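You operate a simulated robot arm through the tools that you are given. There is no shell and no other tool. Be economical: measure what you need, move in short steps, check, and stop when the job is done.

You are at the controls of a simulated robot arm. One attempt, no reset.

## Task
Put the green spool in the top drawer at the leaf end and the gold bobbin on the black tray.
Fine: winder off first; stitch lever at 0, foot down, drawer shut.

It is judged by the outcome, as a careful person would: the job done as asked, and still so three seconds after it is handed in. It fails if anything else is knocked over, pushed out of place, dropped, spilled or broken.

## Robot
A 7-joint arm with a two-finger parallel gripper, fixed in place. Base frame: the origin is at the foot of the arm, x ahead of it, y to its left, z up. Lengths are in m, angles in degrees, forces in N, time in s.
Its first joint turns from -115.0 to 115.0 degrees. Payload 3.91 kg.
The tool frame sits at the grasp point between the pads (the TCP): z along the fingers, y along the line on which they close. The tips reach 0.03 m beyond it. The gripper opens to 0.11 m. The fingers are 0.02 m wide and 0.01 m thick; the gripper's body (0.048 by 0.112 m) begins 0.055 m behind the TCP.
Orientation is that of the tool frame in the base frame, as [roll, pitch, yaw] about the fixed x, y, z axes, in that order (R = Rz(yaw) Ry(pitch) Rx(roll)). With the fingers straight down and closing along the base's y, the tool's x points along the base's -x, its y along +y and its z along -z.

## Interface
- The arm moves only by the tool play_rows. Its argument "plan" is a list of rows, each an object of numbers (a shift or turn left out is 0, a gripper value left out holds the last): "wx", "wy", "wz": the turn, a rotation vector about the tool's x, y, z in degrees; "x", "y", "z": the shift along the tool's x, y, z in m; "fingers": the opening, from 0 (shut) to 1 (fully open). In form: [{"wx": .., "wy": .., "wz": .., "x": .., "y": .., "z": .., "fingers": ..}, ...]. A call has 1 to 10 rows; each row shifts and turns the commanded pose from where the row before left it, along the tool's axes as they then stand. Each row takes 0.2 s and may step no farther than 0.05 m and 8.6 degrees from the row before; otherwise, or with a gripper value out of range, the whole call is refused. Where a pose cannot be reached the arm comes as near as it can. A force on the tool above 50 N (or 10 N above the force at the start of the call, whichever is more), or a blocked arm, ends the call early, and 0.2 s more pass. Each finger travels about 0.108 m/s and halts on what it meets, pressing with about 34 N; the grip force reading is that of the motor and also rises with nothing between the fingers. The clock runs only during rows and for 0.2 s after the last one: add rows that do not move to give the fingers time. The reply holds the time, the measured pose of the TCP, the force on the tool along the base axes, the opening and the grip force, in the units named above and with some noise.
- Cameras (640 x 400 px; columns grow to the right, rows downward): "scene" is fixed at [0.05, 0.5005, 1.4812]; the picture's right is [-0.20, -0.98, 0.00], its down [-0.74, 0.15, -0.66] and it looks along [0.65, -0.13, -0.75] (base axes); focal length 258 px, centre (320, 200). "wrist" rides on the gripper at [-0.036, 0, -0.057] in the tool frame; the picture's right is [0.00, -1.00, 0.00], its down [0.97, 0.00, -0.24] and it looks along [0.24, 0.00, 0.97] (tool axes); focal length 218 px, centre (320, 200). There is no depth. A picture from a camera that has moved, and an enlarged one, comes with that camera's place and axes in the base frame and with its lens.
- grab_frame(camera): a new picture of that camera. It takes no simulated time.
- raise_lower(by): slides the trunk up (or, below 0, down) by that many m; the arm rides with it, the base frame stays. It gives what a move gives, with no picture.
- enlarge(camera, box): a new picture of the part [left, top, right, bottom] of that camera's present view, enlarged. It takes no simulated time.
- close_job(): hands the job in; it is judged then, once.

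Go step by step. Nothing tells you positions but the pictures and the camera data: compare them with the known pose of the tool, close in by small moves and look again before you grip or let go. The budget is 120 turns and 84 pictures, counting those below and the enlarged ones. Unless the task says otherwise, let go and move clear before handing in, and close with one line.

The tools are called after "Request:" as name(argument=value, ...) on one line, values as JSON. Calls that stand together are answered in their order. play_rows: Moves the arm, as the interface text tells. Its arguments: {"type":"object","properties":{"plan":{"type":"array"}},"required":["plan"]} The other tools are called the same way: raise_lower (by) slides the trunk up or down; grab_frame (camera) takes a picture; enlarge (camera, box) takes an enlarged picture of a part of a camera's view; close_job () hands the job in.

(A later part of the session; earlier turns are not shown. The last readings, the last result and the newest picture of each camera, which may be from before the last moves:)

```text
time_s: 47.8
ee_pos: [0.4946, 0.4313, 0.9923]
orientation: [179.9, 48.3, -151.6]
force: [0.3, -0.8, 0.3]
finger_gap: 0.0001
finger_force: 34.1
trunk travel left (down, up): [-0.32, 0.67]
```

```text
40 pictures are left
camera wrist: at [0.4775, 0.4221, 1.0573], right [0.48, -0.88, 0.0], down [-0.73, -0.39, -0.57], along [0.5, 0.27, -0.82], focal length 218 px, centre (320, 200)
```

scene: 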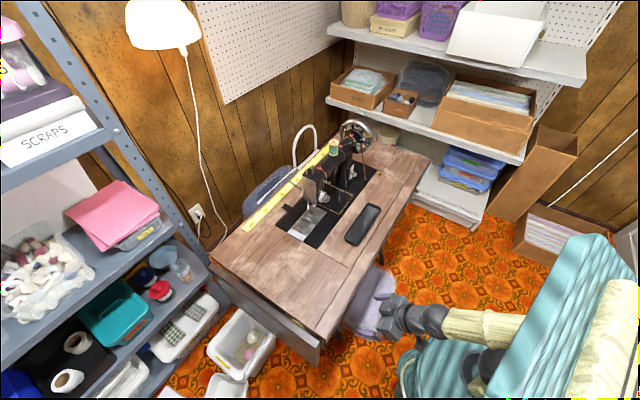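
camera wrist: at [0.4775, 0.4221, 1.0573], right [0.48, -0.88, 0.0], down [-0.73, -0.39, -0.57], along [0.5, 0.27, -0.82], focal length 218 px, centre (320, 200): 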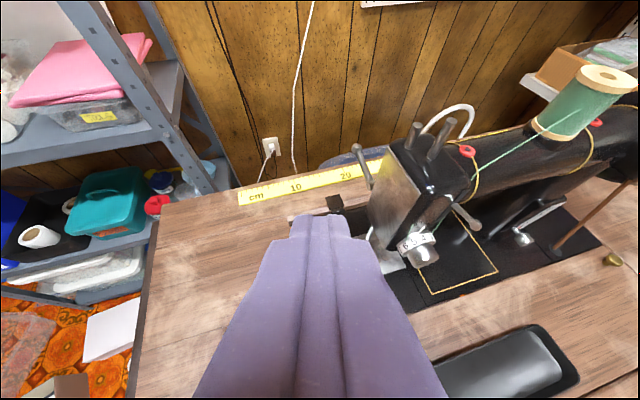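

The lever joint is at about (0.652, 0.447, 0.853) and its ball end at (0.687, 0.482, 0.867), pointing backwards. To reach it past the head's left side I'll flatten the tool and roll it so it is narrow sideways.

Request:
play_rows(plan=[{"wx": 6.3, "wz": 5.6}, {"wx": 6.3, "wz": 5.6}, {"wy": -8}, {"wy": -8}, {"wy": -8}])

Request:
play_rows(plan=[{"wz": -8.5}, {"wz": -8.5}, {"wz": -8.5}, {"wz": -8.5}, {"wz": -8.5}, {"wz": -8.5}, {"wz": -8.5}, {"wz": -8.5}, {"wz": -8.5}, {"wz": -8.5}])

Request:
raise_lower(by=-0.1)

Request:
grab_frame(camera="scene")

```text
time_s: 49.0
ee_pos: [0.4945, 0.4312, 0.9931]
orientation: [180.0, 72.3, -168.4]
force: [0.1, 0.1, -0.1]
finger_gap: 0.0
finger_force: 33.7
trunk travel left (down, up): [-0.32, 0.67]
```

```text
time_s: 51.2
ee_pos: [0.4964, 0.4302, 0.9924]
orientation: [-107.8, 4.6, -79.9]
force: [0.3, -0.1, -0.2]
finger_gap: 0.0
finger_force: 34.3
trunk travel left (down, up): [-0.32, 0.67]
```

```text
time_s: 52.6
ee_pos: [0.4949, 0.4307, 0.8918]
orientation: [-107.8, 4.8, -79.8]
force: [-0.3, 1.2, -0.2]
finger_gap: 0.0
finger_force: 33.8
trunk travel left (down, up): [-0.22, 0.77]
```

```text
39 pictures are left
```

scene: 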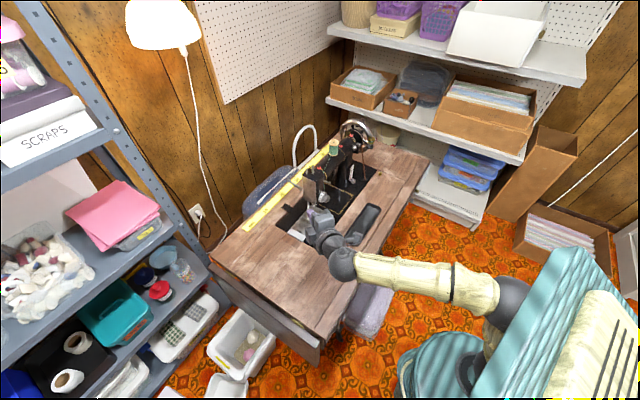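

Now the tool heads past the head's left side. I'll check the clearance with the wrist camera.

Request:
grab_frame(camera="wrist")

Request:
enlarge(camera="scene", box=[280, 150, 376, 210])

```text
38 pictures are left
camera wrist: at [0.4355, 0.4552, 0.9116], right [0.31, -0.02, 0.95], down [-0.05, -1.0, -0.01], along [0.95, -0.05, -0.32], focal length 218 px, centre (320, 200)
```

wrist: 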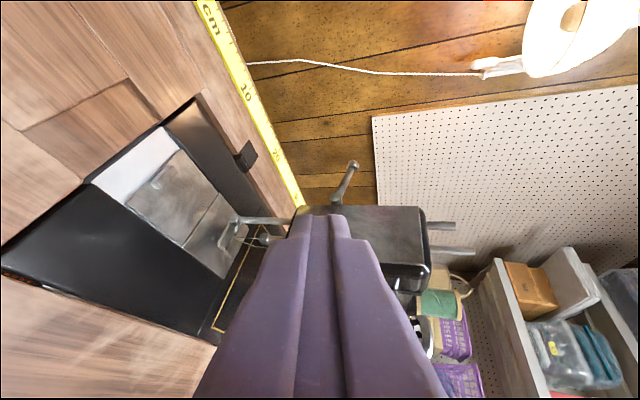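

```text
6.67 times, centred on (328, 180) of scene
camera zoom: at [0.05, 0.5005, 1.4812], right [-0.2, -0.98, 0.0], down [-0.74, 0.15, -0.66], along [0.65, -0.13, -0.75], focal length 1718 px, centre (267, 333)
```

zoom: 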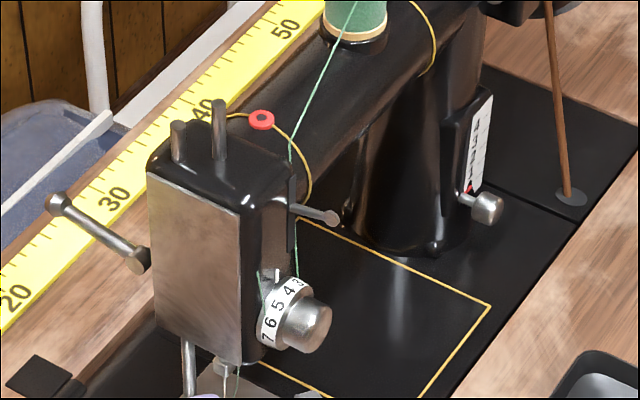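

Head's left face is around u≈0.135, leaving over 1 cm clearance. Go to hover just above the lever rod.

Request:
play_rows(plan=[{"y": -0.0163, "x": -0.002, "z": 0.0398}, {"y": -0.0163, "x": -0.002, "z": 0.0398}, {"y": -0.0163, "x": -0.002, "z": 0.0398}, {"y": -0.0163, "x": -0.002, "z": 0.0398}])

Request:
grab_frame(camera="wrist")

Request:
enlarge(camera="scene", box=[280, 150, 376, 210])

```text
time_s: 53.6
ee_pos: [0.6622, 0.4654, 0.9077]
orientation: [-107.7, 4.8, -79.9]
force: [-0.7, -0.8, 0.6]
finger_gap: 0.0
finger_force: 33.8
trunk travel left (down, up): [-0.22, 0.77]
```

```text
36 pictures are left
camera wrist: at [0.6033, 0.4911, 0.9271], right [0.31, -0.02, 0.95], down [-0.05, -1.0, -0.01], along [0.95, -0.05, -0.32], focal length 218 px, centre (320, 200)
```

wrist: 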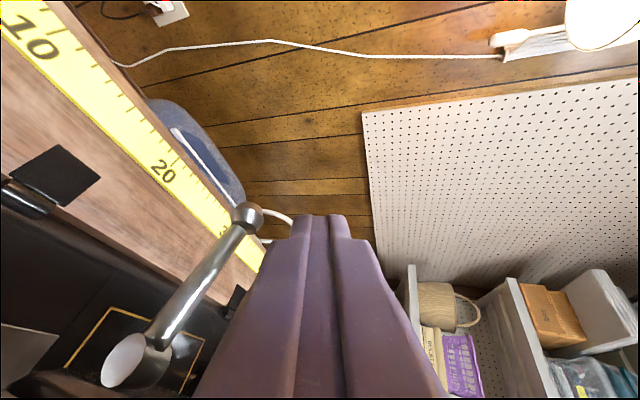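

```text
6.67 times, centred on (328, 180) of scene
camera zoom: at [0.05, 0.5005, 1.4812], right [-0.2, -0.98, 0.0], down [-0.74, 0.15, -0.66], along [0.65, -0.13, -0.75], focal length 1718 px, centre (267, 333)
```

zoom: 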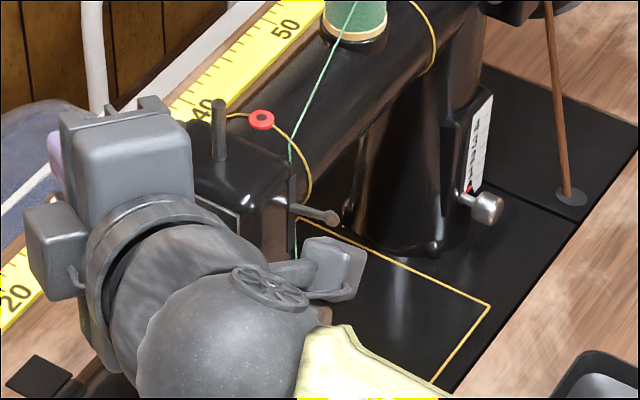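

The rod lies just under the fingertips. Press down in small steps.

Request:
play_rows(plan=[{"x": 0.0008, "y": 0.0095, "z": 0.003}, {"x": 0.0008, "y": 0.0095, "z": 0.003}, {"x": 0.0008, "y": 0.0095, "z": 0.003}, {"x": 0.0007, "y": 0.0076, "z": 0.0024}, {"x": 0.0007, "y": 0.0076, "z": 0.0024}])

Request:
grab_frame(camera="wrist")

```text
time_s: 54.8
ee_pos: [0.6564, 0.4716, 0.863]
orientation: [-107.6, 4.8, -79.5]
force: [-31.7, 19.5, 17.3]
finger_gap: 0.0
finger_force: 34.0
trunk travel left (down, up): [-0.22, 0.77]
```

```text
34 pictures are left
camera wrist: at [0.5959, 0.496, 0.8818], right [0.31, -0.02, 0.95], down [-0.05, -1.0, -0.01], along [0.95, -0.04, -0.31], focal length 218 px, centre (320, 200)
```

wrist: 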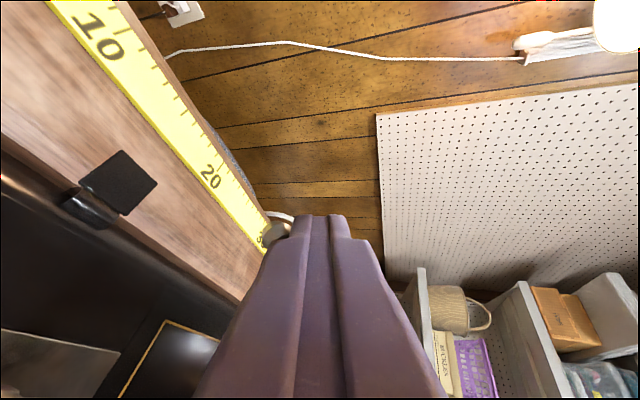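

The finger is pressing sideways against the lever hub (force mostly along −u). I'll ease left and turn the heading slightly to clear it.

Request:
play_rows(plan=[{"x": -0.0049, "y": 0.0014, "z": -0.0031}, {"wx": 0.67, "wy": 7.6, "wz": 2.44}, {}])

Request:
grab_frame(camera="wrist")

Request:
enlarge(camera="scene", box=[272, 150, 368, 210])

```text
time_s: 55.6
ee_pos: [0.6592, 0.4715, 0.8574]
orientation: [-108.0, 4.8, -88.1]
force: [-2.9, 5.9, -1.3]
finger_gap: 0.0
finger_force: 34.5
trunk travel left (down, up): [-0.22, 0.77]
```

```text
33 pictures are left
camera wrist: at [0.6038, 0.5047, 0.8774], right [0.31, -0.07, 0.95], down [-0.2, -0.98, -0.01], along [0.93, -0.19, -0.32], focal length 218 px, centre (320, 200)
```

wrist: 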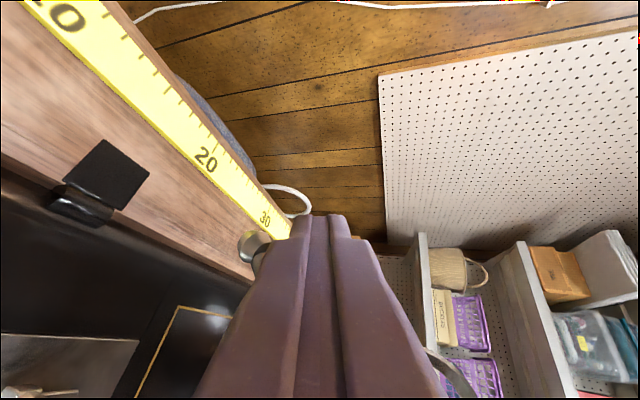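

```text
6.67 times, centred on (320, 180) of scene
camera zoom: at [0.05, 0.5005, 1.4812], right [-0.2, -0.98, 0.0], down [-0.74, 0.15, -0.66], along [0.65, -0.13, -0.75], focal length 1718 px, centre (320, 333)
```

zoom: 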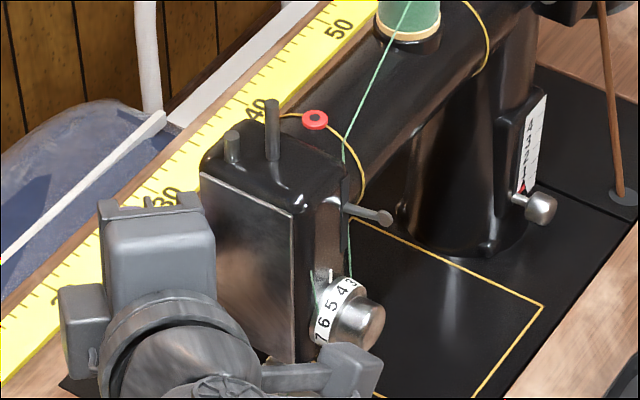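

The presser bar top is beginning to sink. Continue pressing down gently.

Request:
play_rows(plan=[{"x": 0.0007, "y": 0.0076, "z": 0.0024}, {"x": 0.0007, "y": 0.0076, "z": 0.0024}])

Request:
enlarge(camera="scene", box=[272, 150, 368, 210])

```text
time_s: 56.2
ee_pos: [0.659, 0.4708, 0.8442]
orientation: [-107.8, 4.8, -87.9]
force: [0.7, -0.7, 0.0]
finger_gap: 0.0
finger_force: 33.9
trunk travel left (down, up): [-0.22, 0.77]
```

```text
6.67 times, centred on (320, 180) of scene
camera zoom: at [0.05, 0.5005, 1.4812], right [-0.2, -0.98, 0.0], down [-0.74, 0.15, -0.66], along [0.65, -0.13, -0.75], focal length 1718 px, centre (320, 333)
```

zoom: 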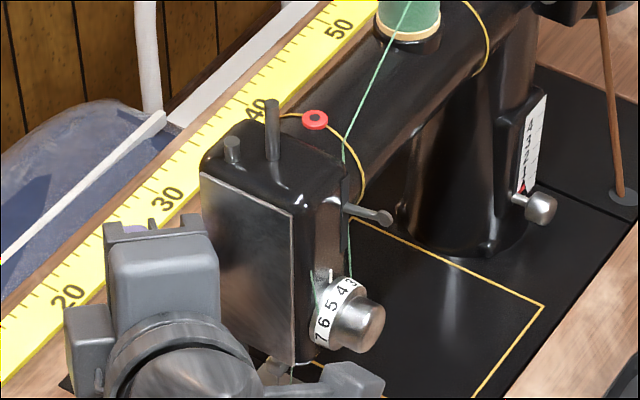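

Presser bar continues to sink. A bit more.

Request:
play_rows(plan=[{"x": 0.0007, "y": 0.0076, "z": 0.0024}, {"x": 0.0007, "y": 0.0076, "z": 0.0024}])

Request:
grab_frame(camera="wrist")

```text
time_s: 56.8
ee_pos: [0.6561, 0.4728, 0.8299]
orientation: [-107.8, 4.9, -87.8]
force: [-1.5, 1.8, 3.0]
finger_gap: 0.0
finger_force: 33.8
trunk travel left (down, up): [-0.22, 0.77]
```

```text
30 pictures are left
camera wrist: at [0.6014, 0.505, 0.8489], right [0.31, -0.07, 0.95], down [-0.19, -0.98, -0.01], along [0.93, -0.18, -0.31], focal length 218 px, centre (320, 200)
```

wrist: 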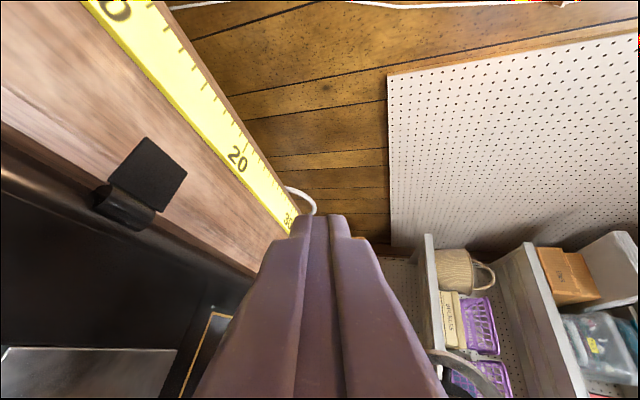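

Withdraw backwards and check the lever and foot.

Request:
play_rows(plan=[{"x": -0.004, "z": -0.02}, {"z": -0.04}, {"z": -0.04}, {"z": -0.04}, {"y": -0.045, "z": -0.01}])

Request:
enlarge(camera="scene", box=[284, 160, 364, 230])

Request:
grab_frame(camera="wrist")

```text
time_s: 58.0
ee_pos: [0.532, 0.4637, 0.9171]
orientation: [-107.7, 4.8, -88.1]
force: [0.6, 1.1, -0.3]
finger_gap: 0.0
finger_force: 34.3
trunk travel left (down, up): [-0.22, 0.77]
```

```text
5.71 times, centred on (324, 195) of scene
camera zoom: at [0.05, 0.5005, 1.4812], right [-0.2, -0.98, 0.0], down [-0.74, 0.15, -0.66], along [0.65, -0.13, -0.75], focal length 1473 px, centre (297, 229)
```

zoom: 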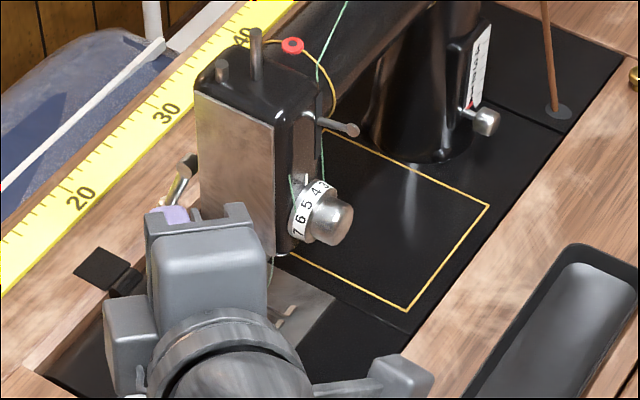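

```text
28 pictures are left
camera wrist: at [0.4757, 0.497, 0.9371], right [0.31, -0.07, 0.95], down [-0.19, -0.98, -0.01], along [0.93, -0.18, -0.32], focal length 218 px, centre (320, 200)
```

wrist: 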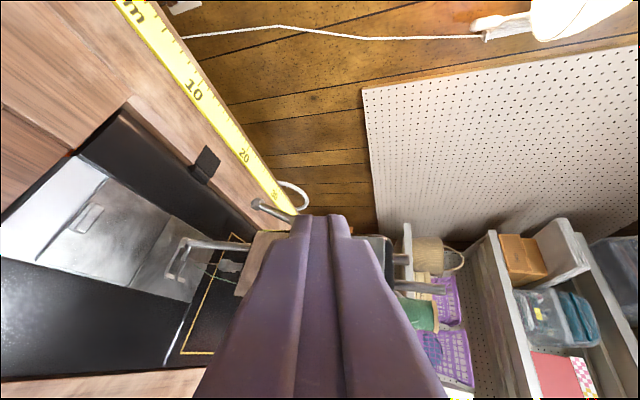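

Request:
enlarge(camera="wrist", box=[140, 180, 300, 300])

```text
3.33 times, centred on (220, 240) of wrist
camera zoom: at [0.4757, 0.497, 0.9371], right [0.31, -0.07, 0.95], down [-0.19, -0.98, -0.01], along [0.93, -0.18, -0.32], focal length 728 px, centre (653, 67)
```

zoom: 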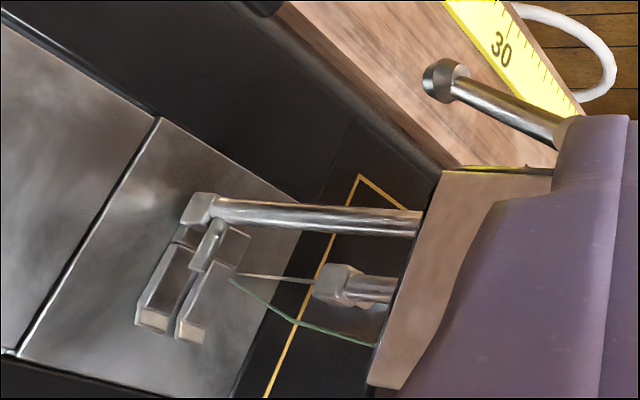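

The presser foot lever is down and the foot rests on the plate. Next I withdraw, unroll the gripper and head for the drawer.

Request:
play_rows(plan=[{"z": -0.045}, {"z": -0.045}, {"z": -0.045}, {"z": -0.045}, {"wz": 8.5}, {"wz": 8.5}, {"wz": 8.5}, {"wz": 8.5}, {"wz": 8.5}, {"wz": 8.5}])

Request:
play_rows(plan=[{"wz": 8.5}, {"wz": 8.5}, {"wz": 8.5}, {"wz": 8.5}, {"wx": -7.8, "wz": -2.5}, {"wx": -7.8, "wz": -2.5}, {"wx": -7.8, "wz": -2.5}, {"wx": -7.8, "wz": -2.5}, {"wx": -7.8, "wz": -2.5}, {"wy": 8.5}])

```text
time_s: 60.2
ee_pos: [0.3586, 0.452, 0.972]
orientation: [-119.9, 52.3, -110.9]
force: [-0.6, -0.3, -0.4]
finger_gap: 0.0
finger_force: 33.9
trunk travel left (down, up): [-0.22, 0.77]
```

```text
time_s: 62.4
ee_pos: [0.3591, 0.4517, 0.9725]
orientation: [179.9, 63.8, -135.5]
force: [-0.5, 0.7, 0.9]
finger_gap: 0.0
finger_force: 34.1
trunk travel left (down, up): [-0.22, 0.77]
```

Request:
play_rows(plan=[{"x": 0.019, "z": -0.0386}, {"x": 0.019, "z": -0.0386}, {"x": 0.019, "z": -0.0386}, {"x": 0.019, "z": -0.0386}, {"x": 0.0088, "z": -0.018, "y": 0.0125, "fingers": 0.55}])

Request:
raise_lower(by=-0.22)

Request:
grab_frame(camera="wrist")

```text
time_s: 63.6
ee_pos: [0.2197, 0.3454, 0.9765]
orientation: [178.3, 63.7, -138.8]
force: [-0.3, -1.0, 0.6]
finger_gap: 0.0604
finger_force: 0.0
out of reach, approached as far as the arm can: row 4, 5
trunk travel left (down, up): [-0.22, 0.77]
```

```text
time_s: 65.9
ee_pos: [0.2145, 0.3532, 0.7534]
orientation: [179.9, 63.6, -136.3]
force: [0.0, 0.1, -0.6]
finger_gap: 0.0604
finger_force: 0.0
trunk travel left (down, up): [0.0, 0.99]
```

```text
26 pictures are left
camera wrist: at [0.1887, 0.3295, 0.8097], right [0.69, -0.72, 0.0], down [-0.47, -0.45, -0.76], along [0.55, 0.53, -0.65], focal length 218 px, centre (320, 200)
```

wrist: 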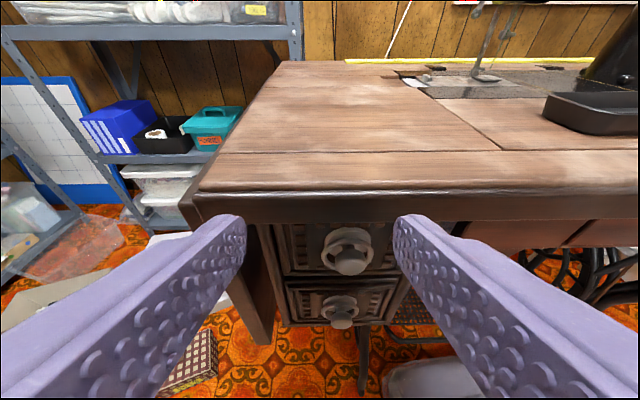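

The top drawer's knob is at about (0.281, 0.384, 0.658). I lower in front of it and centre on it.

Request:
play_rows(plan=[{"y": -0.0233}, {"x": 0.0394, "z": 0.0196}, {"x": 0.0394, "z": 0.0196}, {"x": -0.0089, "z": 0.0179}])

Request:
grab_frame(camera="wrist")

```text
time_s: 66.9
ee_pos: [0.2257, 0.373, 0.6636]
orientation: [-180.0, 63.8, -135.5]
force: [0.5, -0.2, -0.1]
finger_gap: 0.0606
finger_force: 0.1
out of reach, approached as far as the arm can: row 1, 2
trunk travel left (down, up): [0.0, 0.99]
```

```text
25 pictures are left
camera wrist: at [0.1998, 0.3485, 0.7204], right [0.7, -0.71, 0.0], down [-0.46, -0.45, -0.76], along [0.54, 0.54, -0.64], focal length 218 px, centre (320, 200)
```

wrist: 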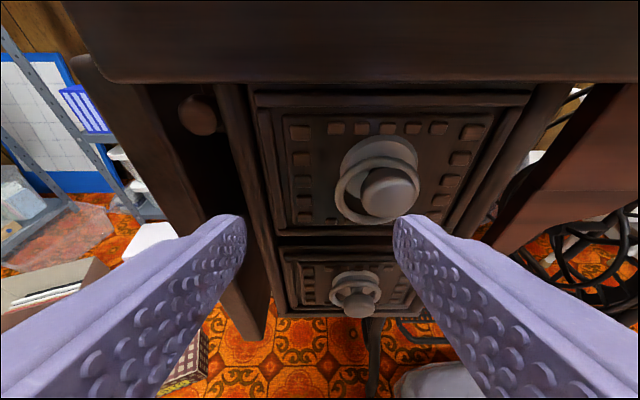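

Shift right 0.032 and advance onto the knob.

Request:
play_rows(plan=[{"y": -0.032}, {"x": -0.0071, "z": 0.0144}, {"x": -0.0066, "z": 0.0135}])

Request:
grab_frame(camera="wrist")

```text
time_s: 67.7
ee_pos: [0.2707, 0.3719, 0.6642]
orientation: [-180.0, 63.8, -135.5]
force: [-0.3, -0.1, 0.3]
finger_gap: 0.0607
finger_force: 0.0
trunk travel left (down, up): [0.0, 0.99]
```

```text
24 pictures are left
camera wrist: at [0.2448, 0.348, 0.7206], right [0.7, -0.71, 0.0], down [-0.46, -0.45, -0.77], along [0.55, 0.54, -0.64], focal length 218 px, centre (320, 200)
```

wrist: 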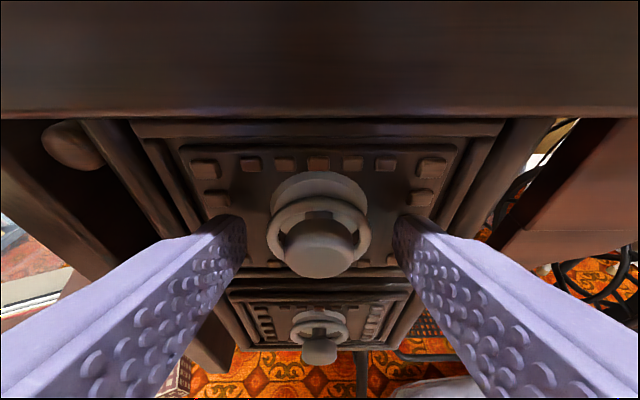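

Centred. Grip the knob.

Request:
play_rows(plan=[{"fingers": 0.1}, {"fingers": 0.1}, {}])

Request:
play_rows(plan=[{"x": 0.0044, "z": -0.009}, {"x": 0.0066, "z": -0.0135}, {"x": 0.0088, "z": -0.018}])

Request:
grab_frame(camera="wrist")

```text
time_s: 68.5
ee_pos: [0.2703, 0.3722, 0.663]
orientation: [-180.0, 63.7, -135.5]
force: [3.0, -3.7, 1.4]
finger_gap: 0.0248
finger_force: 45.0
trunk travel left (down, up): [0.0, 0.99]
```

```text
time_s: 69.3
ee_pos: [0.2463, 0.3505, 0.6628]
orientation: [180.0, 63.8, -135.7]
force: [6.2, -6.8, 8.4]
finger_gap: 0.0246
finger_force: 44.9
out of reach, approached as far as the arm can: row 3
trunk travel left (down, up): [0.0, 0.99]
```

```text
23 pictures are left
camera wrist: at [0.2215, 0.3254, 0.7205], right [0.7, -0.72, 0.0], down [-0.46, -0.45, -0.77], along [0.55, 0.53, -0.64], focal length 218 px, centre (320, 200)
```

wrist: 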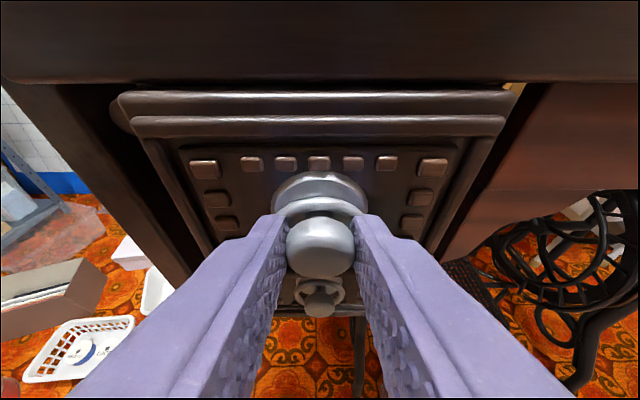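

The drawer slides out. I'll make the tool steeper to keep pulling further.

Request:
play_rows(plan=[{"wy": 8}, {"wy": 8}, {"wy": 8}])

Request:
play_rows(plan=[{"x": 0.0153, "z": -0.0128}, {"x": 0.0153, "z": -0.0128}, {"x": 0.0153, "z": -0.0128}, {"x": 0.0153, "z": -0.0128}, {"x": 0.0115, "z": -0.0096}])

Request:
grab_frame(camera="wrist")

```text
time_s: 70.1
ee_pos: [0.2471, 0.3496, 0.6665]
orientation: [-180.0, 39.9, -135.4]
force: [10.1, -8.8, 19.6]
finger_gap: 0.0247
finger_force: 44.9
trunk travel left (down, up): [0.0, 0.99]
```

```text
time_s: 71.3
ee_pos: [0.2122, 0.3158, 0.6649]
orientation: [179.9, 40.1, -135.5]
force: [15.4, -16.3, 36.1]
finger_gap: 0.0248
finger_force: 44.6
out of reach, approached as far as the arm can: row 3, 4, 5
trunk travel left (down, up): [0.0, 0.99]
```

```text
22 pictures are left
camera wrist: at [0.2057, 0.3087, 0.7312], right [0.7, -0.71, 0.0], down [-0.64, -0.63, -0.44], along [0.31, 0.31, -0.9], focal length 218 px, centre (320, 200)
```

wrist: 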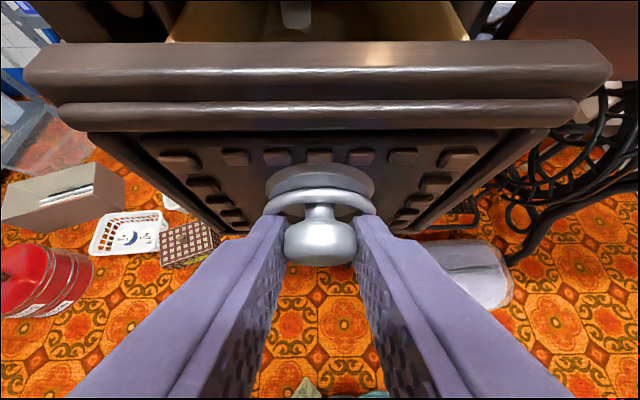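

Request:
play_rows(plan=[{"x": -0.0026, "z": -0.0031}, {"wy": 8}, {"wy": 8}, {}])

Request:
play_rows(plan=[{"x": 0.0182, "z": -0.0081}, {"x": 0.0182, "z": -0.0081}, {"x": 0.0182, "z": -0.0081}])

Request:
grab_frame(camera="wrist")

```text
time_s: 72.3
ee_pos: [0.2178, 0.3131, 0.6609]
orientation: [179.2, 22.4, -137.5]
force: [-30.7, 33.0, -1.3]
finger_gap: 0.0344
finger_force: 23.0
trunk travel left (down, up): [0.0, 0.99]
```

```text
time_s: 72.7
ee_pos: [0.2119, 0.3043, 0.6603]
orientation: [177.7, 22.2, -138.7]
force: [-36.8, 37.3, 19.5]
finger_gap: 0.0375
finger_force: 26.8
trunk travel left (down, up): [0.0, 0.99]
stopped in row 1: the force on the tool passed its limit (the readings are from after the stop); the commanded pose is now the measured one
```

```text
21 pictures are left
camera wrist: at [0.2218, 0.3119, 0.7255], right [0.67, -0.74, -0.04], down [-0.74, -0.66, -0.14], along [0.08, 0.13, -0.99], focal length 218 px, centre (320, 200)
```

wrist: 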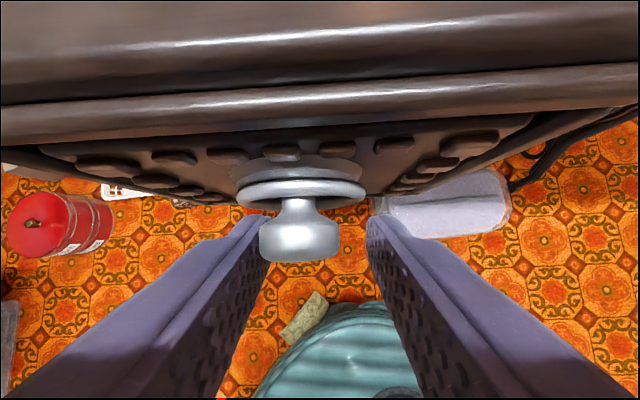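

The grip slipped onto the ring while tilting. I'll open, straighten the tool to vertical, and re-grip.

Request:
play_rows(plan=[{"fingers": 0.75}, {"fingers": 0.75}, {"wx": 2.3, "wz": -2}, {"wy": 7.4}, {"wy": 7.4}, {"wy": 7.4}, {}])

Request:
grab_frame(camera="wrist")

```text
time_s: 74.3
ee_pos: [0.2139, 0.3024, 0.6602]
orientation: [-178.6, 0.1, -136.6]
force: [0.4, -0.7, -0.7]
finger_gap: 0.0826
finger_force: 0.1
trunk travel left (down, up): [0.0, 0.99]
```

```text
20 pictures are left
camera wrist: at [0.2385, 0.3302, 0.7167], right [0.69, -0.73, 0.02], down [-0.71, -0.66, 0.24], along [-0.16, -0.18, -0.97], focal length 218 px, centre (320, 200)
```

wrist: 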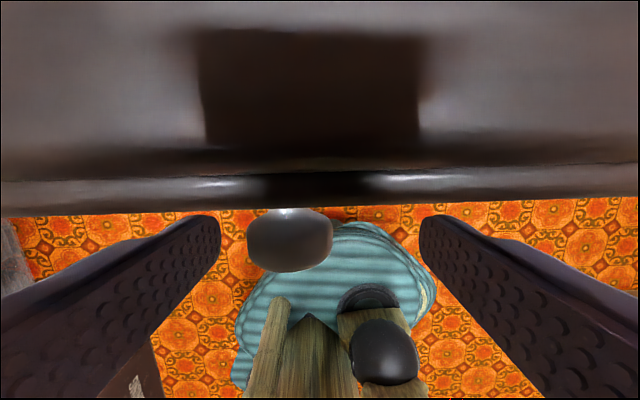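

Request:
play_rows(plan=[{"wx": -1.4, "wz": -1}, {"y": 0.008, "x": -0.006}, {"fingers": 0.1}, {"fingers": 0.1}, {}])

Request:
play_rows(plan=[{"x": 0.02}, {"x": 0.025}, {"x": 0.025}, {"x": 0.025}, {"x": 0.025}])

Request:
grab_frame(camera="wrist")

```text
time_s: 75.5
ee_pos: [0.212, 0.3137, 0.6617]
orientation: [-180.0, 0.2, -135.5]
force: [-2.0, 3.1, 1.3]
finger_gap: 0.0247
finger_force: 45.1
trunk travel left (down, up): [0.0, 0.99]
```

```text
time_s: 76.1
ee_pos: [0.1788, 0.2828, 0.6614]
orientation: [179.4, 0.0, -135.8]
force: [-5.0, 6.3, 33.6]
finger_gap: 0.0248
finger_force: 45.7
trunk travel left (down, up): [0.0, 0.99]
stopped in row 3: the force on the tool passed its limit (the readings are from after the stop); the commanded pose is now the measured one
```

```text
19 pictures are left
camera wrist: at [0.2062, 0.3075, 0.7158], right [0.7, -0.72, -0.01], down [-0.69, -0.68, 0.24], along [-0.18, -0.16, -0.97], focal length 218 px, centre (320, 200)
```

wrist: 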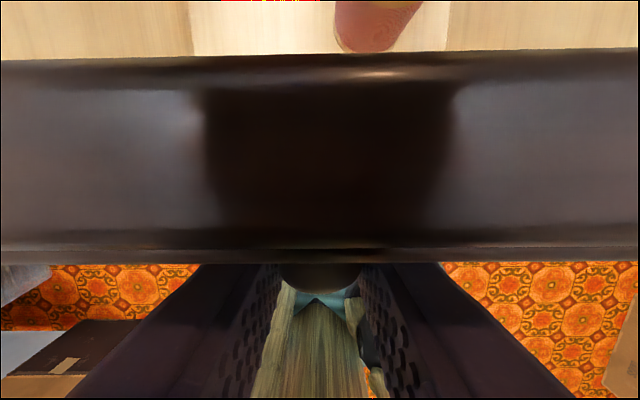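

The drawer is open about 13 cm. Release, rise, and look into it.

Request:
play_rows(plan=[{"fingers": 0.6}, {"fingers": 0.6}, {"z": -0.04}, {"z": -0.05}, {"z": -0.05}, {"z": -0.05}])

Request:
grab_frame(camera="wrist")

```text
time_s: 77.5
ee_pos: [0.181, 0.2828, 0.7644]
orientation: [179.5, -0.2, -135.8]
force: [-0.8, -0.1, 0.7]
finger_gap: 0.0659
finger_force: 0.0
out of reach, approached as far as the arm can: row 5, 6
trunk travel left (down, up): [0.0, 0.99]
```

```text
18 pictures are left
camera wrist: at [0.2074, 0.3079, 0.8208], right [0.7, -0.72, -0.01], down [-0.69, -0.68, 0.24], along [-0.18, -0.16, -0.97], focal length 218 px, centre (320, 200)
```

wrist: 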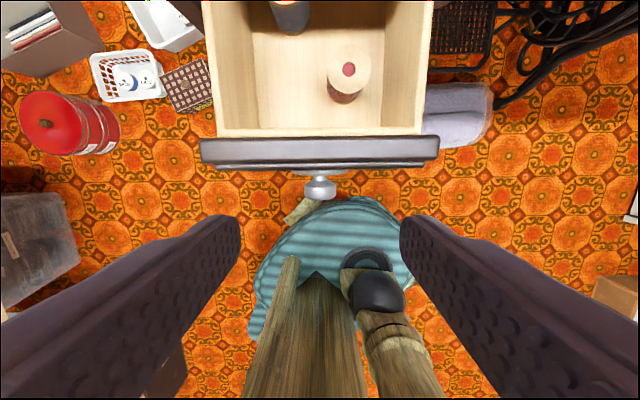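

There are two other spools inside (pink and grey), so I want the drawer open wider to have free room at the front. I'll raise the trunk so the arm can come closer in and pull more.

Request:
raise_lower(by=0.25)

Request:
play_rows(plan=[{"z": 0.045}, {"z": 0.045}, {"z": 0.045}, {"z": 0.045}, {"z": 0.045}])

```text
time_s: 80.1
ee_pos: [0.1822, 0.2836, 1.0141]
orientation: [179.6, -0.2, -135.9]
force: [-0.2, -0.2, -0.2]
finger_gap: 0.0661
finger_force: 0.0
trunk travel left (down, up): [-0.25, 0.74]
```

```text
time_s: 81.3
ee_pos: [0.1813, 0.2841, 0.7897]
orientation: [179.6, 0.2, -135.9]
force: [0.5, 0.0, 0.5]
finger_gap: 0.0663
finger_force: 0.0
trunk travel left (down, up): [-0.25, 0.74]
```

Request:
play_rows(plan=[{"z": 0.043, "x": 0.002}, {"z": 0.043}, {"z": 0.042}, {"fingers": 0.1}, {"fingers": 0.1}, {}])

Request:
play_rows(plan=[{"x": 0.02}, {"x": 0.025}, {"x": 0.025}, {"x": 0.02}])

```text
time_s: 82.7
ee_pos: [0.1797, 0.2817, 0.66]
orientation: [179.5, -0.1, -136.0]
force: [14.6, -15.3, -5.0]
finger_gap: 0.0248
finger_force: 45.3
trunk travel left (down, up): [-0.25, 0.74]
```

```text
time_s: 83.7
ee_pos: [0.1214, 0.2219, 0.6601]
orientation: [179.8, -0.4, -135.8]
force: [7.0, -6.7, -18.0]
finger_gap: 0.0246
finger_force: 45.1
trunk travel left (down, up): [-0.25, 0.74]
stopped in row 4: the force on the tool passed its limit (the readings are from after the stop); the commanded pose is now the measured one
```

Drawer open about 21 cm. Release and rise.

Request:
play_rows(plan=[{"x": -0.002, "fingers": 0.6}, {"fingers": 0.6}, {"z": -0.045}, {"z": -0.045}, {"z": -0.045}, {"z": -0.045}, {"z": -0.045}, {"x": -0.03}, {"x": -0.03}])

Request:
grab_frame(camera="wrist")

```text
time_s: 85.7
ee_pos: [0.1758, 0.2602, 0.8779]
orientation: [179.7, -1.5, -137.7]
force: [0.1, -2.2, 0.2]
finger_gap: 0.0659
finger_force: 0.0
trunk travel left (down, up): [-0.25, 0.74]
```

```text
17 pictures are left
camera wrist: at [0.2043, 0.2857, 0.9333], right [0.67, -0.74, 0.0], down [-0.71, -0.65, 0.27], along [-0.2, -0.18, -0.96], focal length 218 px, centre (320, 200)
```

wrist: 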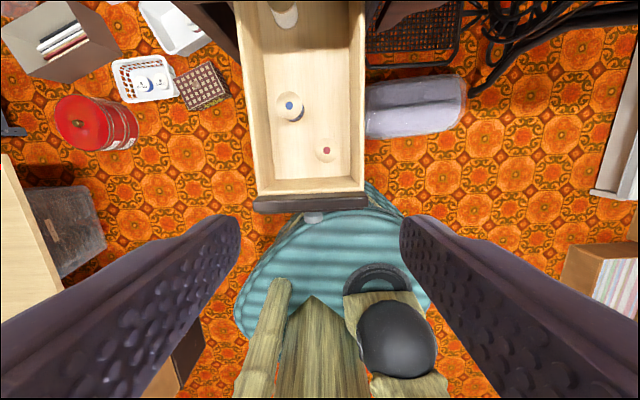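

The drawer holds three other spools; the free spot is right of centre, around (0.26, 0.33). Now I fetch the green spool at (0.720, 0.321), moving over the table first.

Request:
raise_lower(by=0.08)

Request:
play_rows(plan=[{"wz": -2, "z": -0.03}, {"y": -0.0374, "x": -0.0278}, {"y": -0.0374, "x": -0.0278}, {"y": -0.0374, "x": -0.0278}, {"y": -0.0374, "x": -0.0278}, {"y": -0.0374, "x": -0.0278}, {"y": -0.0374, "x": -0.0278}, {"y": -0.0374, "x": -0.0278}, {"y": -0.0374, "x": -0.0278}, {"y": -0.0374, "x": -0.0278}])

Request:
play_rows(plan=[{"wy": -8.3}, {"wy": -8.3}, {"wy": -8.3}, {"wy": -8.3}, {"wy": -8.3}, {"wy": -8.3}])

```text
time_s: 86.9
ee_pos: [0.1765, 0.2632, 0.9574]
orientation: [179.8, -1.6, -137.5]
force: [-0.8, -1.0, -0.7]
finger_gap: 0.0657
finger_force: 0.1
trunk travel left (down, up): [-0.33, 0.66]
```

```text
time_s: 89.1
ee_pos: [0.5465, 0.2188, 0.9903]
orientation: [179.8, -0.2, -133.7]
force: [0.1, 0.4, -0.6]
finger_gap: 0.0662
finger_force: 0.0
out of reach, approached as far as the arm can: row 10
trunk travel left (down, up): [-0.33, 0.66]
```

```text
time_s: 90.5
ee_pos: [0.5456, 0.2187, 0.9893]
orientation: [179.7, 49.6, -134.0]
force: [-0.1, 0.2, 0.7]
finger_gap: 0.0661
finger_force: 0.1
trunk travel left (down, up): [-0.33, 0.66]
```

Request:
play_rows(plan=[{"y": -0.0272}, {"y": -0.0272}, {"x": -0.0292, "z": 0.0343}, {"x": -0.0292, "z": 0.0343}])

Request:
grab_frame(camera="wrist")

```text
time_s: 91.5
ee_pos: [0.6483, 0.2478, 0.9892]
orientation: [179.7, 49.6, -134.1]
force: [0.0, 0.2, 0.9]
finger_gap: 0.0659
finger_force: 0.1
trunk travel left (down, up): [-0.33, 0.66]
```

```text
16 pictures are left
camera wrist: at [0.6343, 0.2342, 1.054], right [0.72, -0.69, 0.0], down [-0.56, -0.58, -0.58], along [0.4, 0.42, -0.81], focal length 218 px, centre (320, 200)
```

wrist: 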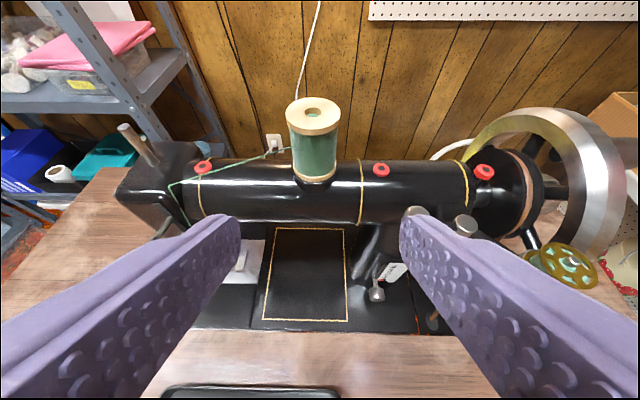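

Spool is nearly centred. Advance onto it.

Request:
play_rows(plan=[{"y": 0.004, "x": 0.0069, "z": 0.0058, "fingers": 0.53}, {"x": -0.0285, "z": 0.0335}, {"x": -0.0195, "z": 0.0228}, {"x": -0.0097, "z": 0.0114}])

Request:
grab_frame(camera="wrist")

Request:
enlarge(camera="scene", box=[290, 120, 386, 180])

```text
time_s: 92.5
ee_pos: [0.7071, 0.3124, 0.9812]
orientation: [179.6, 49.4, -134.0]
force: [-0.3, 0.0, -0.1]
finger_gap: 0.0585
finger_force: 0.1
trunk travel left (down, up): [-0.33, 0.66]
```

```text
15 pictures are left
camera wrist: at [0.6935, 0.299, 1.0441], right [0.72, -0.69, 0.0], down [-0.56, -0.59, -0.58], along [0.4, 0.42, -0.81], focal length 218 px, centre (320, 200)
```

wrist: 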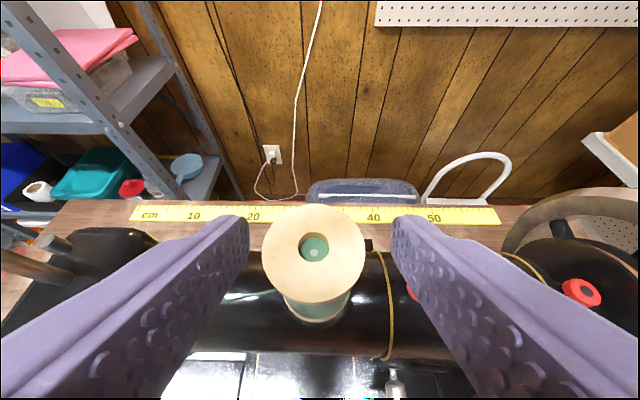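

```text
6.67 times, centred on (338, 150) of scene
camera zoom: at [0.05, 0.5005, 1.4812], right [-0.2, -0.98, 0.0], down [-0.74, 0.15, -0.66], along [0.65, -0.13, -0.75], focal length 1718 px, centre (200, 533)
```

zoom: 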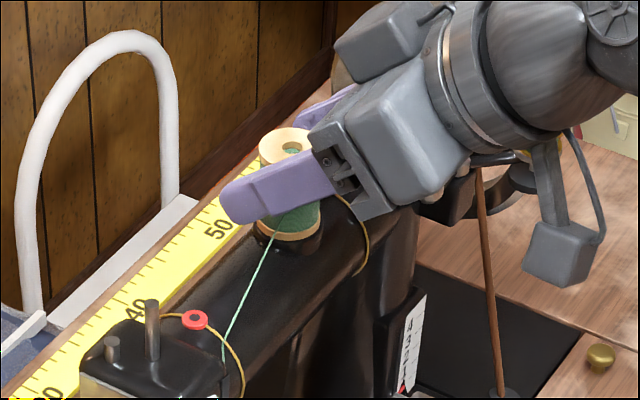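

Spool is between the fingers. Close and lift straight up.

Request:
play_rows(plan=[{"y": 0.002, "fingers": 0.2}, {"fingers": 0.2}, {}])

Request:
play_rows(plan=[{"x": -0.0152, "z": -0.013}, {"x": -0.0228, "z": -0.0195}, {"x": -0.0304, "z": -0.026}, {"x": -0.0304, "z": -0.026}])

Request:
grab_frame(camera="wrist")

```text
time_s: 93.3
ee_pos: [0.7053, 0.3134, 0.9816]
orientation: [179.6, 49.5, -134.0]
force: [-0.7, -0.3, 0.7]
finger_gap: 0.0304
finger_force: 34.1
trunk travel left (down, up): [-0.33, 0.66]
```

```text
time_s: 94.3
ee_pos: [0.66, 0.2993, 1.0758]
orientation: [179.7, 49.6, -133.9]
force: [-0.9, -0.5, 0.2]
finger_gap: 0.0305
finger_force: 33.7
out of reach, approached as far as the arm can: row 2, 3, 4
trunk travel left (down, up): [-0.33, 0.66]
```

```text
13 pictures are left
camera wrist: at [0.6465, 0.2863, 1.1377], right [0.72, -0.69, 0.0], down [-0.56, -0.58, -0.59], along [0.4, 0.43, -0.81], focal length 218 px, centre (320, 200)
```

wrist: 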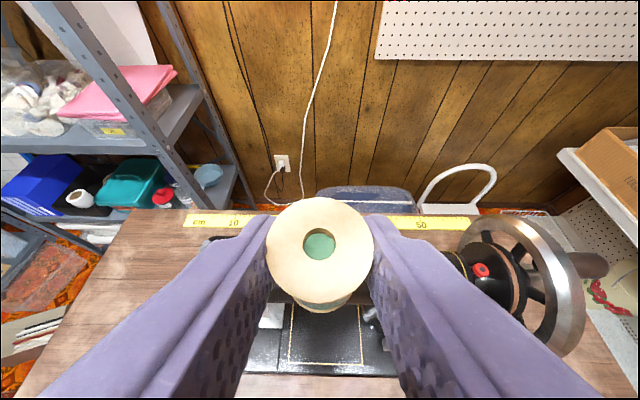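

The spool is lifted off and held. Now carry it back and left toward the drawer, still high.

Request:
play_rows(plan=[{"x": 0.0292, "z": -0.0343}, {"x": 0.0292, "z": -0.0343}, {"x": 0.0292, "z": -0.0343}, {"x": 0.0292, "z": -0.0343}, {"y": 0.0444}, {"y": 0.0444}, {"y": 0.0444}, {"y": 0.0444}, {"y": 0.0444}, {"y": 0.0444}])

Request:
play_rows(plan=[{"y": 0.0444}, {"x": 0.0292, "z": -0.0343}, {"x": 0.0272, "z": -0.032}])

```text
time_s: 96.5
ee_pos: [0.4456, 0.3854, 1.1954]
orientation: [179.7, 49.6, -134.2]
force: [0.9, -0.9, 0.6]
finger_gap: 0.0302
finger_force: 34.0
out of reach, approached as far as the arm can: row 1, 2, 3, 4, 5, 6, 7, 8, 9
trunk travel left (down, up): [-0.33, 0.66]
```

```text
time_s: 97.3
ee_pos: [0.3666, 0.3706, 1.2341]
orientation: [179.6, 49.5, -134.1]
force: [0.5, -0.1, -0.5]
finger_gap: 0.0305
finger_force: 34.0
out of reach, approached as far as the arm can: row 2, 3
trunk travel left (down, up): [-0.33, 0.66]
```

Request:
play_rows(plan=[{"x": 0.0343, "z": 0.0292}, {"x": 0.0343, "z": 0.0292}, {"x": 0.0343, "z": 0.0292}, {"x": 0.0343, "z": 0.0292}, {"x": 0.0292, "z": -0.0343}, {"x": 0.0292, "z": -0.0343}])

```text
time_s: 98.7
ee_pos: [0.37, 0.3915, 1.224]
orientation: [179.5, 49.4, -134.1]
force: [-0.7, -0.1, -0.2]
finger_gap: 0.0302
finger_force: 34.0
out of reach, approached as far as the arm can: row 1, 2, 3, 4, 5, 6
trunk travel left (down, up): [-0.33, 0.66]
```

The commanded pose went out of reach. I'll command outward again to regain a reachable pose.

Request:
play_rows(plan=[{"x": -0.0292, "z": 0.0343}, {"x": -0.0292, "z": 0.0343}, {"x": -0.0292, "z": 0.0343}, {"x": -0.0292, "z": 0.0343}])

```text
time_s: 99.7
ee_pos: [0.4326, 0.4564, 1.1647]
orientation: [179.5, 49.3, -134.0]
force: [0.3, -0.2, -1.5]
finger_gap: 0.0304
finger_force: 34.1
out of reach, approached as far as the arm can: row 1, 2, 3, 4
trunk travel left (down, up): [-0.33, 0.66]
```

Request:
play_rows(plan=[{"x": 0.0343, "z": 0.0292}, {"x": 0.0343, "z": 0.0292}, {"x": 0.0343, "z": 0.0292}])

Request:
grab_frame(camera="scene")

```text
time_s: 100.5
ee_pos: [0.4719, 0.5096, 1.1034]
orientation: [179.6, 49.5, -134.0]
force: [0.4, 0.3, 0.8]
finger_gap: 0.0307
finger_force: 33.9
out of reach, approached as far as the arm can: row 1, 2, 3
trunk travel left (down, up): [-0.33, 0.66]
```

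```text
12 pictures are left
```

scene: 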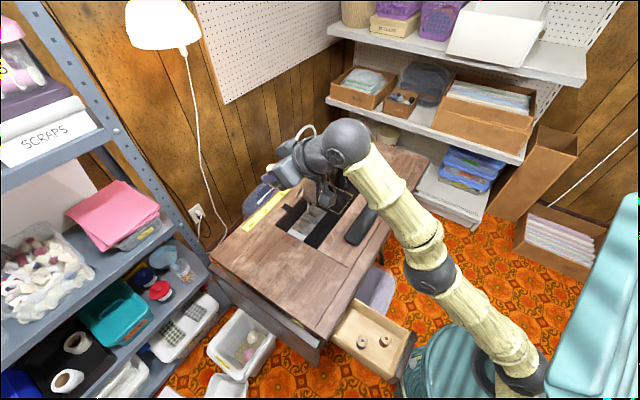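

The arm is stretched near a straight-elbow singularity. I'll flatten the tool a little to pull the wrist inward and bend the elbow.

Request:
play_rows(plan=[{"wy": -8}, {"wy": -8}, {"x": 0.0194, "z": -0.0455}])

```text
time_s: 101.3
ee_pos: [0.477, 0.5203, 1.1704]
orientation: [179.4, 65.5, -134.2]
force: [0.8, 0.8, 0.2]
finger_gap: 0.0303
finger_force: 33.7
out of reach, approached as far as the arm can: row 1, 2, 3
trunk travel left (down, up): [-0.33, 0.66]
```

Request:
play_rows(plan=[{"x": 0.048, "z": -0.0147}, {"x": 0.048, "z": -0.0147}, {"x": 0.048, "z": -0.0147}, {"x": 0.048, "z": -0.0147}])

```text
refused: row 1 steps farther than a row can; nothing moved
```

Request:
play_rows(plan=[{"x": 0.044, "z": -0.013}, {"x": 0.044, "z": -0.013}, {"x": 0.044, "z": -0.013}, {"x": 0.044, "z": -0.013}])

```text
time_s: 102.3
ee_pos: [0.4718, 0.5305, 1.1645]
orientation: [179.4, 65.5, -134.3]
force: [0.2, -1.0, -0.9]
finger_gap: 0.0305
finger_force: 33.9
out of reach, approached as far as the arm can: row 1, 2, 3, 4
trunk travel left (down, up): [-0.33, 0.66]
```

Request:
play_rows(plan=[{"x": -0.0079, "z": -0.0396}, {"x": -0.0079, "z": -0.0396}, {"x": -0.0079, "z": -0.0396}])

```text
time_s: 103.1
ee_pos: [0.4043, 0.4628, 1.2417]
orientation: [179.4, 65.4, -134.3]
force: [0.2, 0.4, -0.1]
finger_gap: 0.0308
finger_force: 33.7
out of reach, approached as far as the arm can: row 1
trunk travel left (down, up): [-0.33, 0.66]
```

That worked. Now try inward again.

Request:
play_rows(plan=[{"x": -0.003, "z": -0.04}, {"x": 0.015, "z": -0.03}, {"x": 0.03, "z": -0.02}, {"x": 0.04, "z": -0.013}, {"x": 0.04, "z": -0.013}])

```text
time_s: 104.3
ee_pos: [0.3309, 0.4016, 1.2928]
orientation: [179.4, 65.5, -134.4]
force: [-0.3, -0.3, -0.3]
finger_gap: 0.0304
finger_force: 33.8
out of reach, approached as far as the arm can: row 1, 2, 3, 4, 5
trunk travel left (down, up): [-0.33, 0.66]
```

Try stretching outward fully first, then inward.

Request:
play_rows(plan=[{"x": -0.0449}, {"x": -0.0449}, {"x": -0.0449}, {"x": 0.0449}, {"x": 0.0449}, {"x": 0.0449}])

```text
time_s: 105.7
ee_pos: [0.3283, 0.4085, 1.29]
orientation: [179.4, 65.5, -134.4]
force: [0.1, -0.7, 0.5]
finger_gap: 0.0308
finger_force: 33.4
out of reach, approached as far as the arm can: row 1, 2, 3, 4, 5, 6
trunk travel left (down, up): [-0.33, 0.66]
```

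Request:
play_rows(plan=[{"x": 0.0067, "z": 0.0398}, {"x": 0.0067, "z": 0.0398}, {"x": 0.0067, "z": 0.0398}])

Request:
play_rows(plan=[{"y": -0.045}, {"y": -0.045}, {"y": -0.045}, {"y": -0.045}])

```text
time_s: 106.5
ee_pos: [0.3983, 0.4838, 1.2314]
orientation: [179.4, 65.5, -134.4]
force: [-0.4, 0.1, 0.0]
finger_gap: 0.0306
finger_force: 34.1
out of reach, approached as far as the arm can: row 1, 2
trunk travel left (down, up): [-0.33, 0.66]
```

```text
time_s: 107.5
ee_pos: [0.529, 0.3589, 1.235]
orientation: [179.5, 65.7, -134.3]
force: [-0.4, -0.1, 1.4]
finger_gap: 0.0303
finger_force: 34.2
out of reach, approached as far as the arm can: row 1
trunk travel left (down, up): [-0.33, 0.66]
```

Request:
play_rows(plan=[{"y": -0.035, "x": 0.02, "z": -0.008}, {"y": -0.03, "x": 0.03, "z": -0.01}, {"x": 0.04, "z": -0.013}, {"x": 0.04, "z": -0.013}])

```text
time_s: 108.5
ee_pos: [0.5764, 0.28, 1.2259]
orientation: [179.4, 65.5, -134.3]
force: [-0.1, 0.4, 0.1]
finger_gap: 0.0303
finger_force: 34.4
out of reach, approached as far as the arm can: row 1, 2, 3, 4
trunk travel left (down, up): [-0.33, 0.66]
```

Request:
play_rows(plan=[{"z": -0.0367, "x": -0.0048, "y": 0.016}, {"z": -0.0367, "x": -0.002, "y": 0.016}, {"z": -0.0367, "x": 0.001, "y": 0.016}, {"z": -0.0284, "x": 0.006, "y": 0.0137}, {"z": -0.02, "x": 0.01, "y": 0.01}, {"x": 0.012}, {"x": 0.015}])

```text
time_s: 110.1
ee_pos: [0.4344, 0.2239, 1.3095]
orientation: [179.4, 65.5, -134.4]
force: [-0.8, 0.0, 0.8]
finger_gap: 0.0305
finger_force: 33.6
out of reach, approached as far as the arm can: row 1, 2, 3, 4, 5, 6, 7
trunk travel left (down, up): [-0.33, 0.66]
```

Request:
grab_frame(camera="scene")

```text
11 pictures are left
```

scene: 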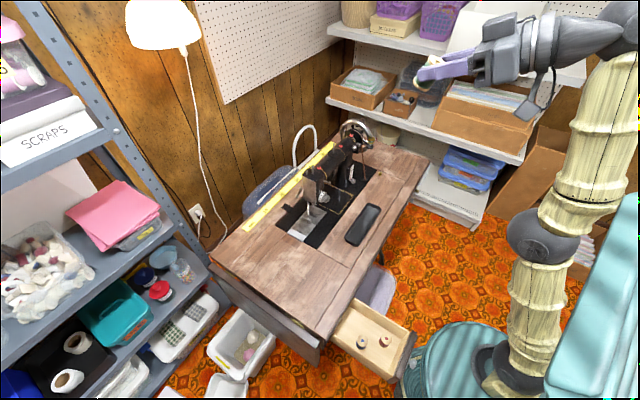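

The arm is at a straight-elbow singularity; cutting along a sideways chord goes gently inside the reach sphere. I'll do that, then ease downward.

Request:
play_rows(plan=[{"y": 0.04}, {"y": 0.04}, {"y": 0.04}, {"y": 0.03}])

Request:
play_rows(plan=[{"y": 0.01, "x": 0.003}, {"y": 0.005, "x": 0.004}, {"x": 0.005}, {"x": 0.006}, {"x": 0.008}, {"x": 0.01}, {"x": 0.012}, {"x": 0.015}])

```text
time_s: 111.1
ee_pos: [0.3328, 0.3299, 1.318]
orientation: [179.4, 65.2, -134.5]
force: [1.1, 0.0, 0.6]
finger_gap: 0.0305
finger_force: 34.7
out of reach, approached as far as the arm can: row 1, 2
trunk travel left (down, up): [-0.33, 0.66]
```

```text
time_s: 112.9
ee_pos: [0.3182, 0.34, 1.3181]
orientation: [179.5, 65.3, -134.4]
force: [0.6, 0.5, -0.4]
finger_gap: 0.0304
finger_force: 34.3
out of reach, approached as far as the arm can: row 2, 3, 4, 5, 6, 7, 8
trunk travel left (down, up): [-0.33, 0.66]
```

Perhaps a wrist joint limit blocks the inward motion; I'll tilt the tool up toward the forearm direction and retry.

Request:
play_rows(plan=[{"wy": -8}, {"wy": -8}, {"wy": -8}, {"wy": -8}, {"wy": -8}])

Request:
play_rows(plan=[{"x": 0.02}, {"x": 0.02}, {"x": 0.04}, {"x": 0.04}])

```text
time_s: 114.1
ee_pos: [0.3388, 0.3805, 1.4441]
orientation: [1.1, 74.3, 47.4]
force: [-0.5, -0.1, 0.0]
finger_gap: 0.0304
finger_force: 33.9
out of reach, approached as far as the arm can: row 1, 2, 3, 4, 5
trunk travel left (down, up): [-0.33, 0.66]
```

```text
time_s: 115.1
ee_pos: [0.3849, 0.442, 1.4051]
orientation: [0.8, 74.7, 47.2]
force: [-0.4, -0.2, -1.0]
finger_gap: 0.0303
finger_force: 34.6
out of reach, approached as far as the arm can: row 1, 2, 3, 4
trunk travel left (down, up): [-0.33, 0.66]
```

Still on the reach boundary. Earlier, near azimuth 0 with tilt 40° the arm came off the boundary easily, so I'll go back to that posture.

Request:
play_rows(plan=[{"wy": 8}, {"wy": 8}, {"wy": 8}, {"wy": 8}, {"wy": 8}, {"wy": 8}, {"wy": 8}, {"wy": 8}])

Request:
play_rows(plan=[{"y": -0.045}, {"y": -0.045}, {"y": -0.045}, {"y": -0.045}, {"y": -0.045}, {"y": -0.045}, {"y": -0.045}, {"y": -0.045}])

```text
time_s: 116.9
ee_pos: [0.358, 0.425, 1.2291]
orientation: [179.6, 54.2, -134.3]
force: [0.2, 0.4, -0.5]
finger_gap: 0.0304
finger_force: 33.9
out of reach, approached as far as the arm can: row 1, 2, 3, 4, 5, 6, 7, 8
trunk travel left (down, up): [-0.33, 0.66]
```

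```text
time_s: 118.7
ee_pos: [0.5879, 0.1847, 1.1906]
orientation: [179.6, 54.3, -134.0]
force: [-0.3, 1.0, -0.5]
finger_gap: 0.0302
finger_force: 33.8
out of reach, approached as far as the arm can: row 5, 6, 7, 8
trunk travel left (down, up): [-0.33, 0.66]
```

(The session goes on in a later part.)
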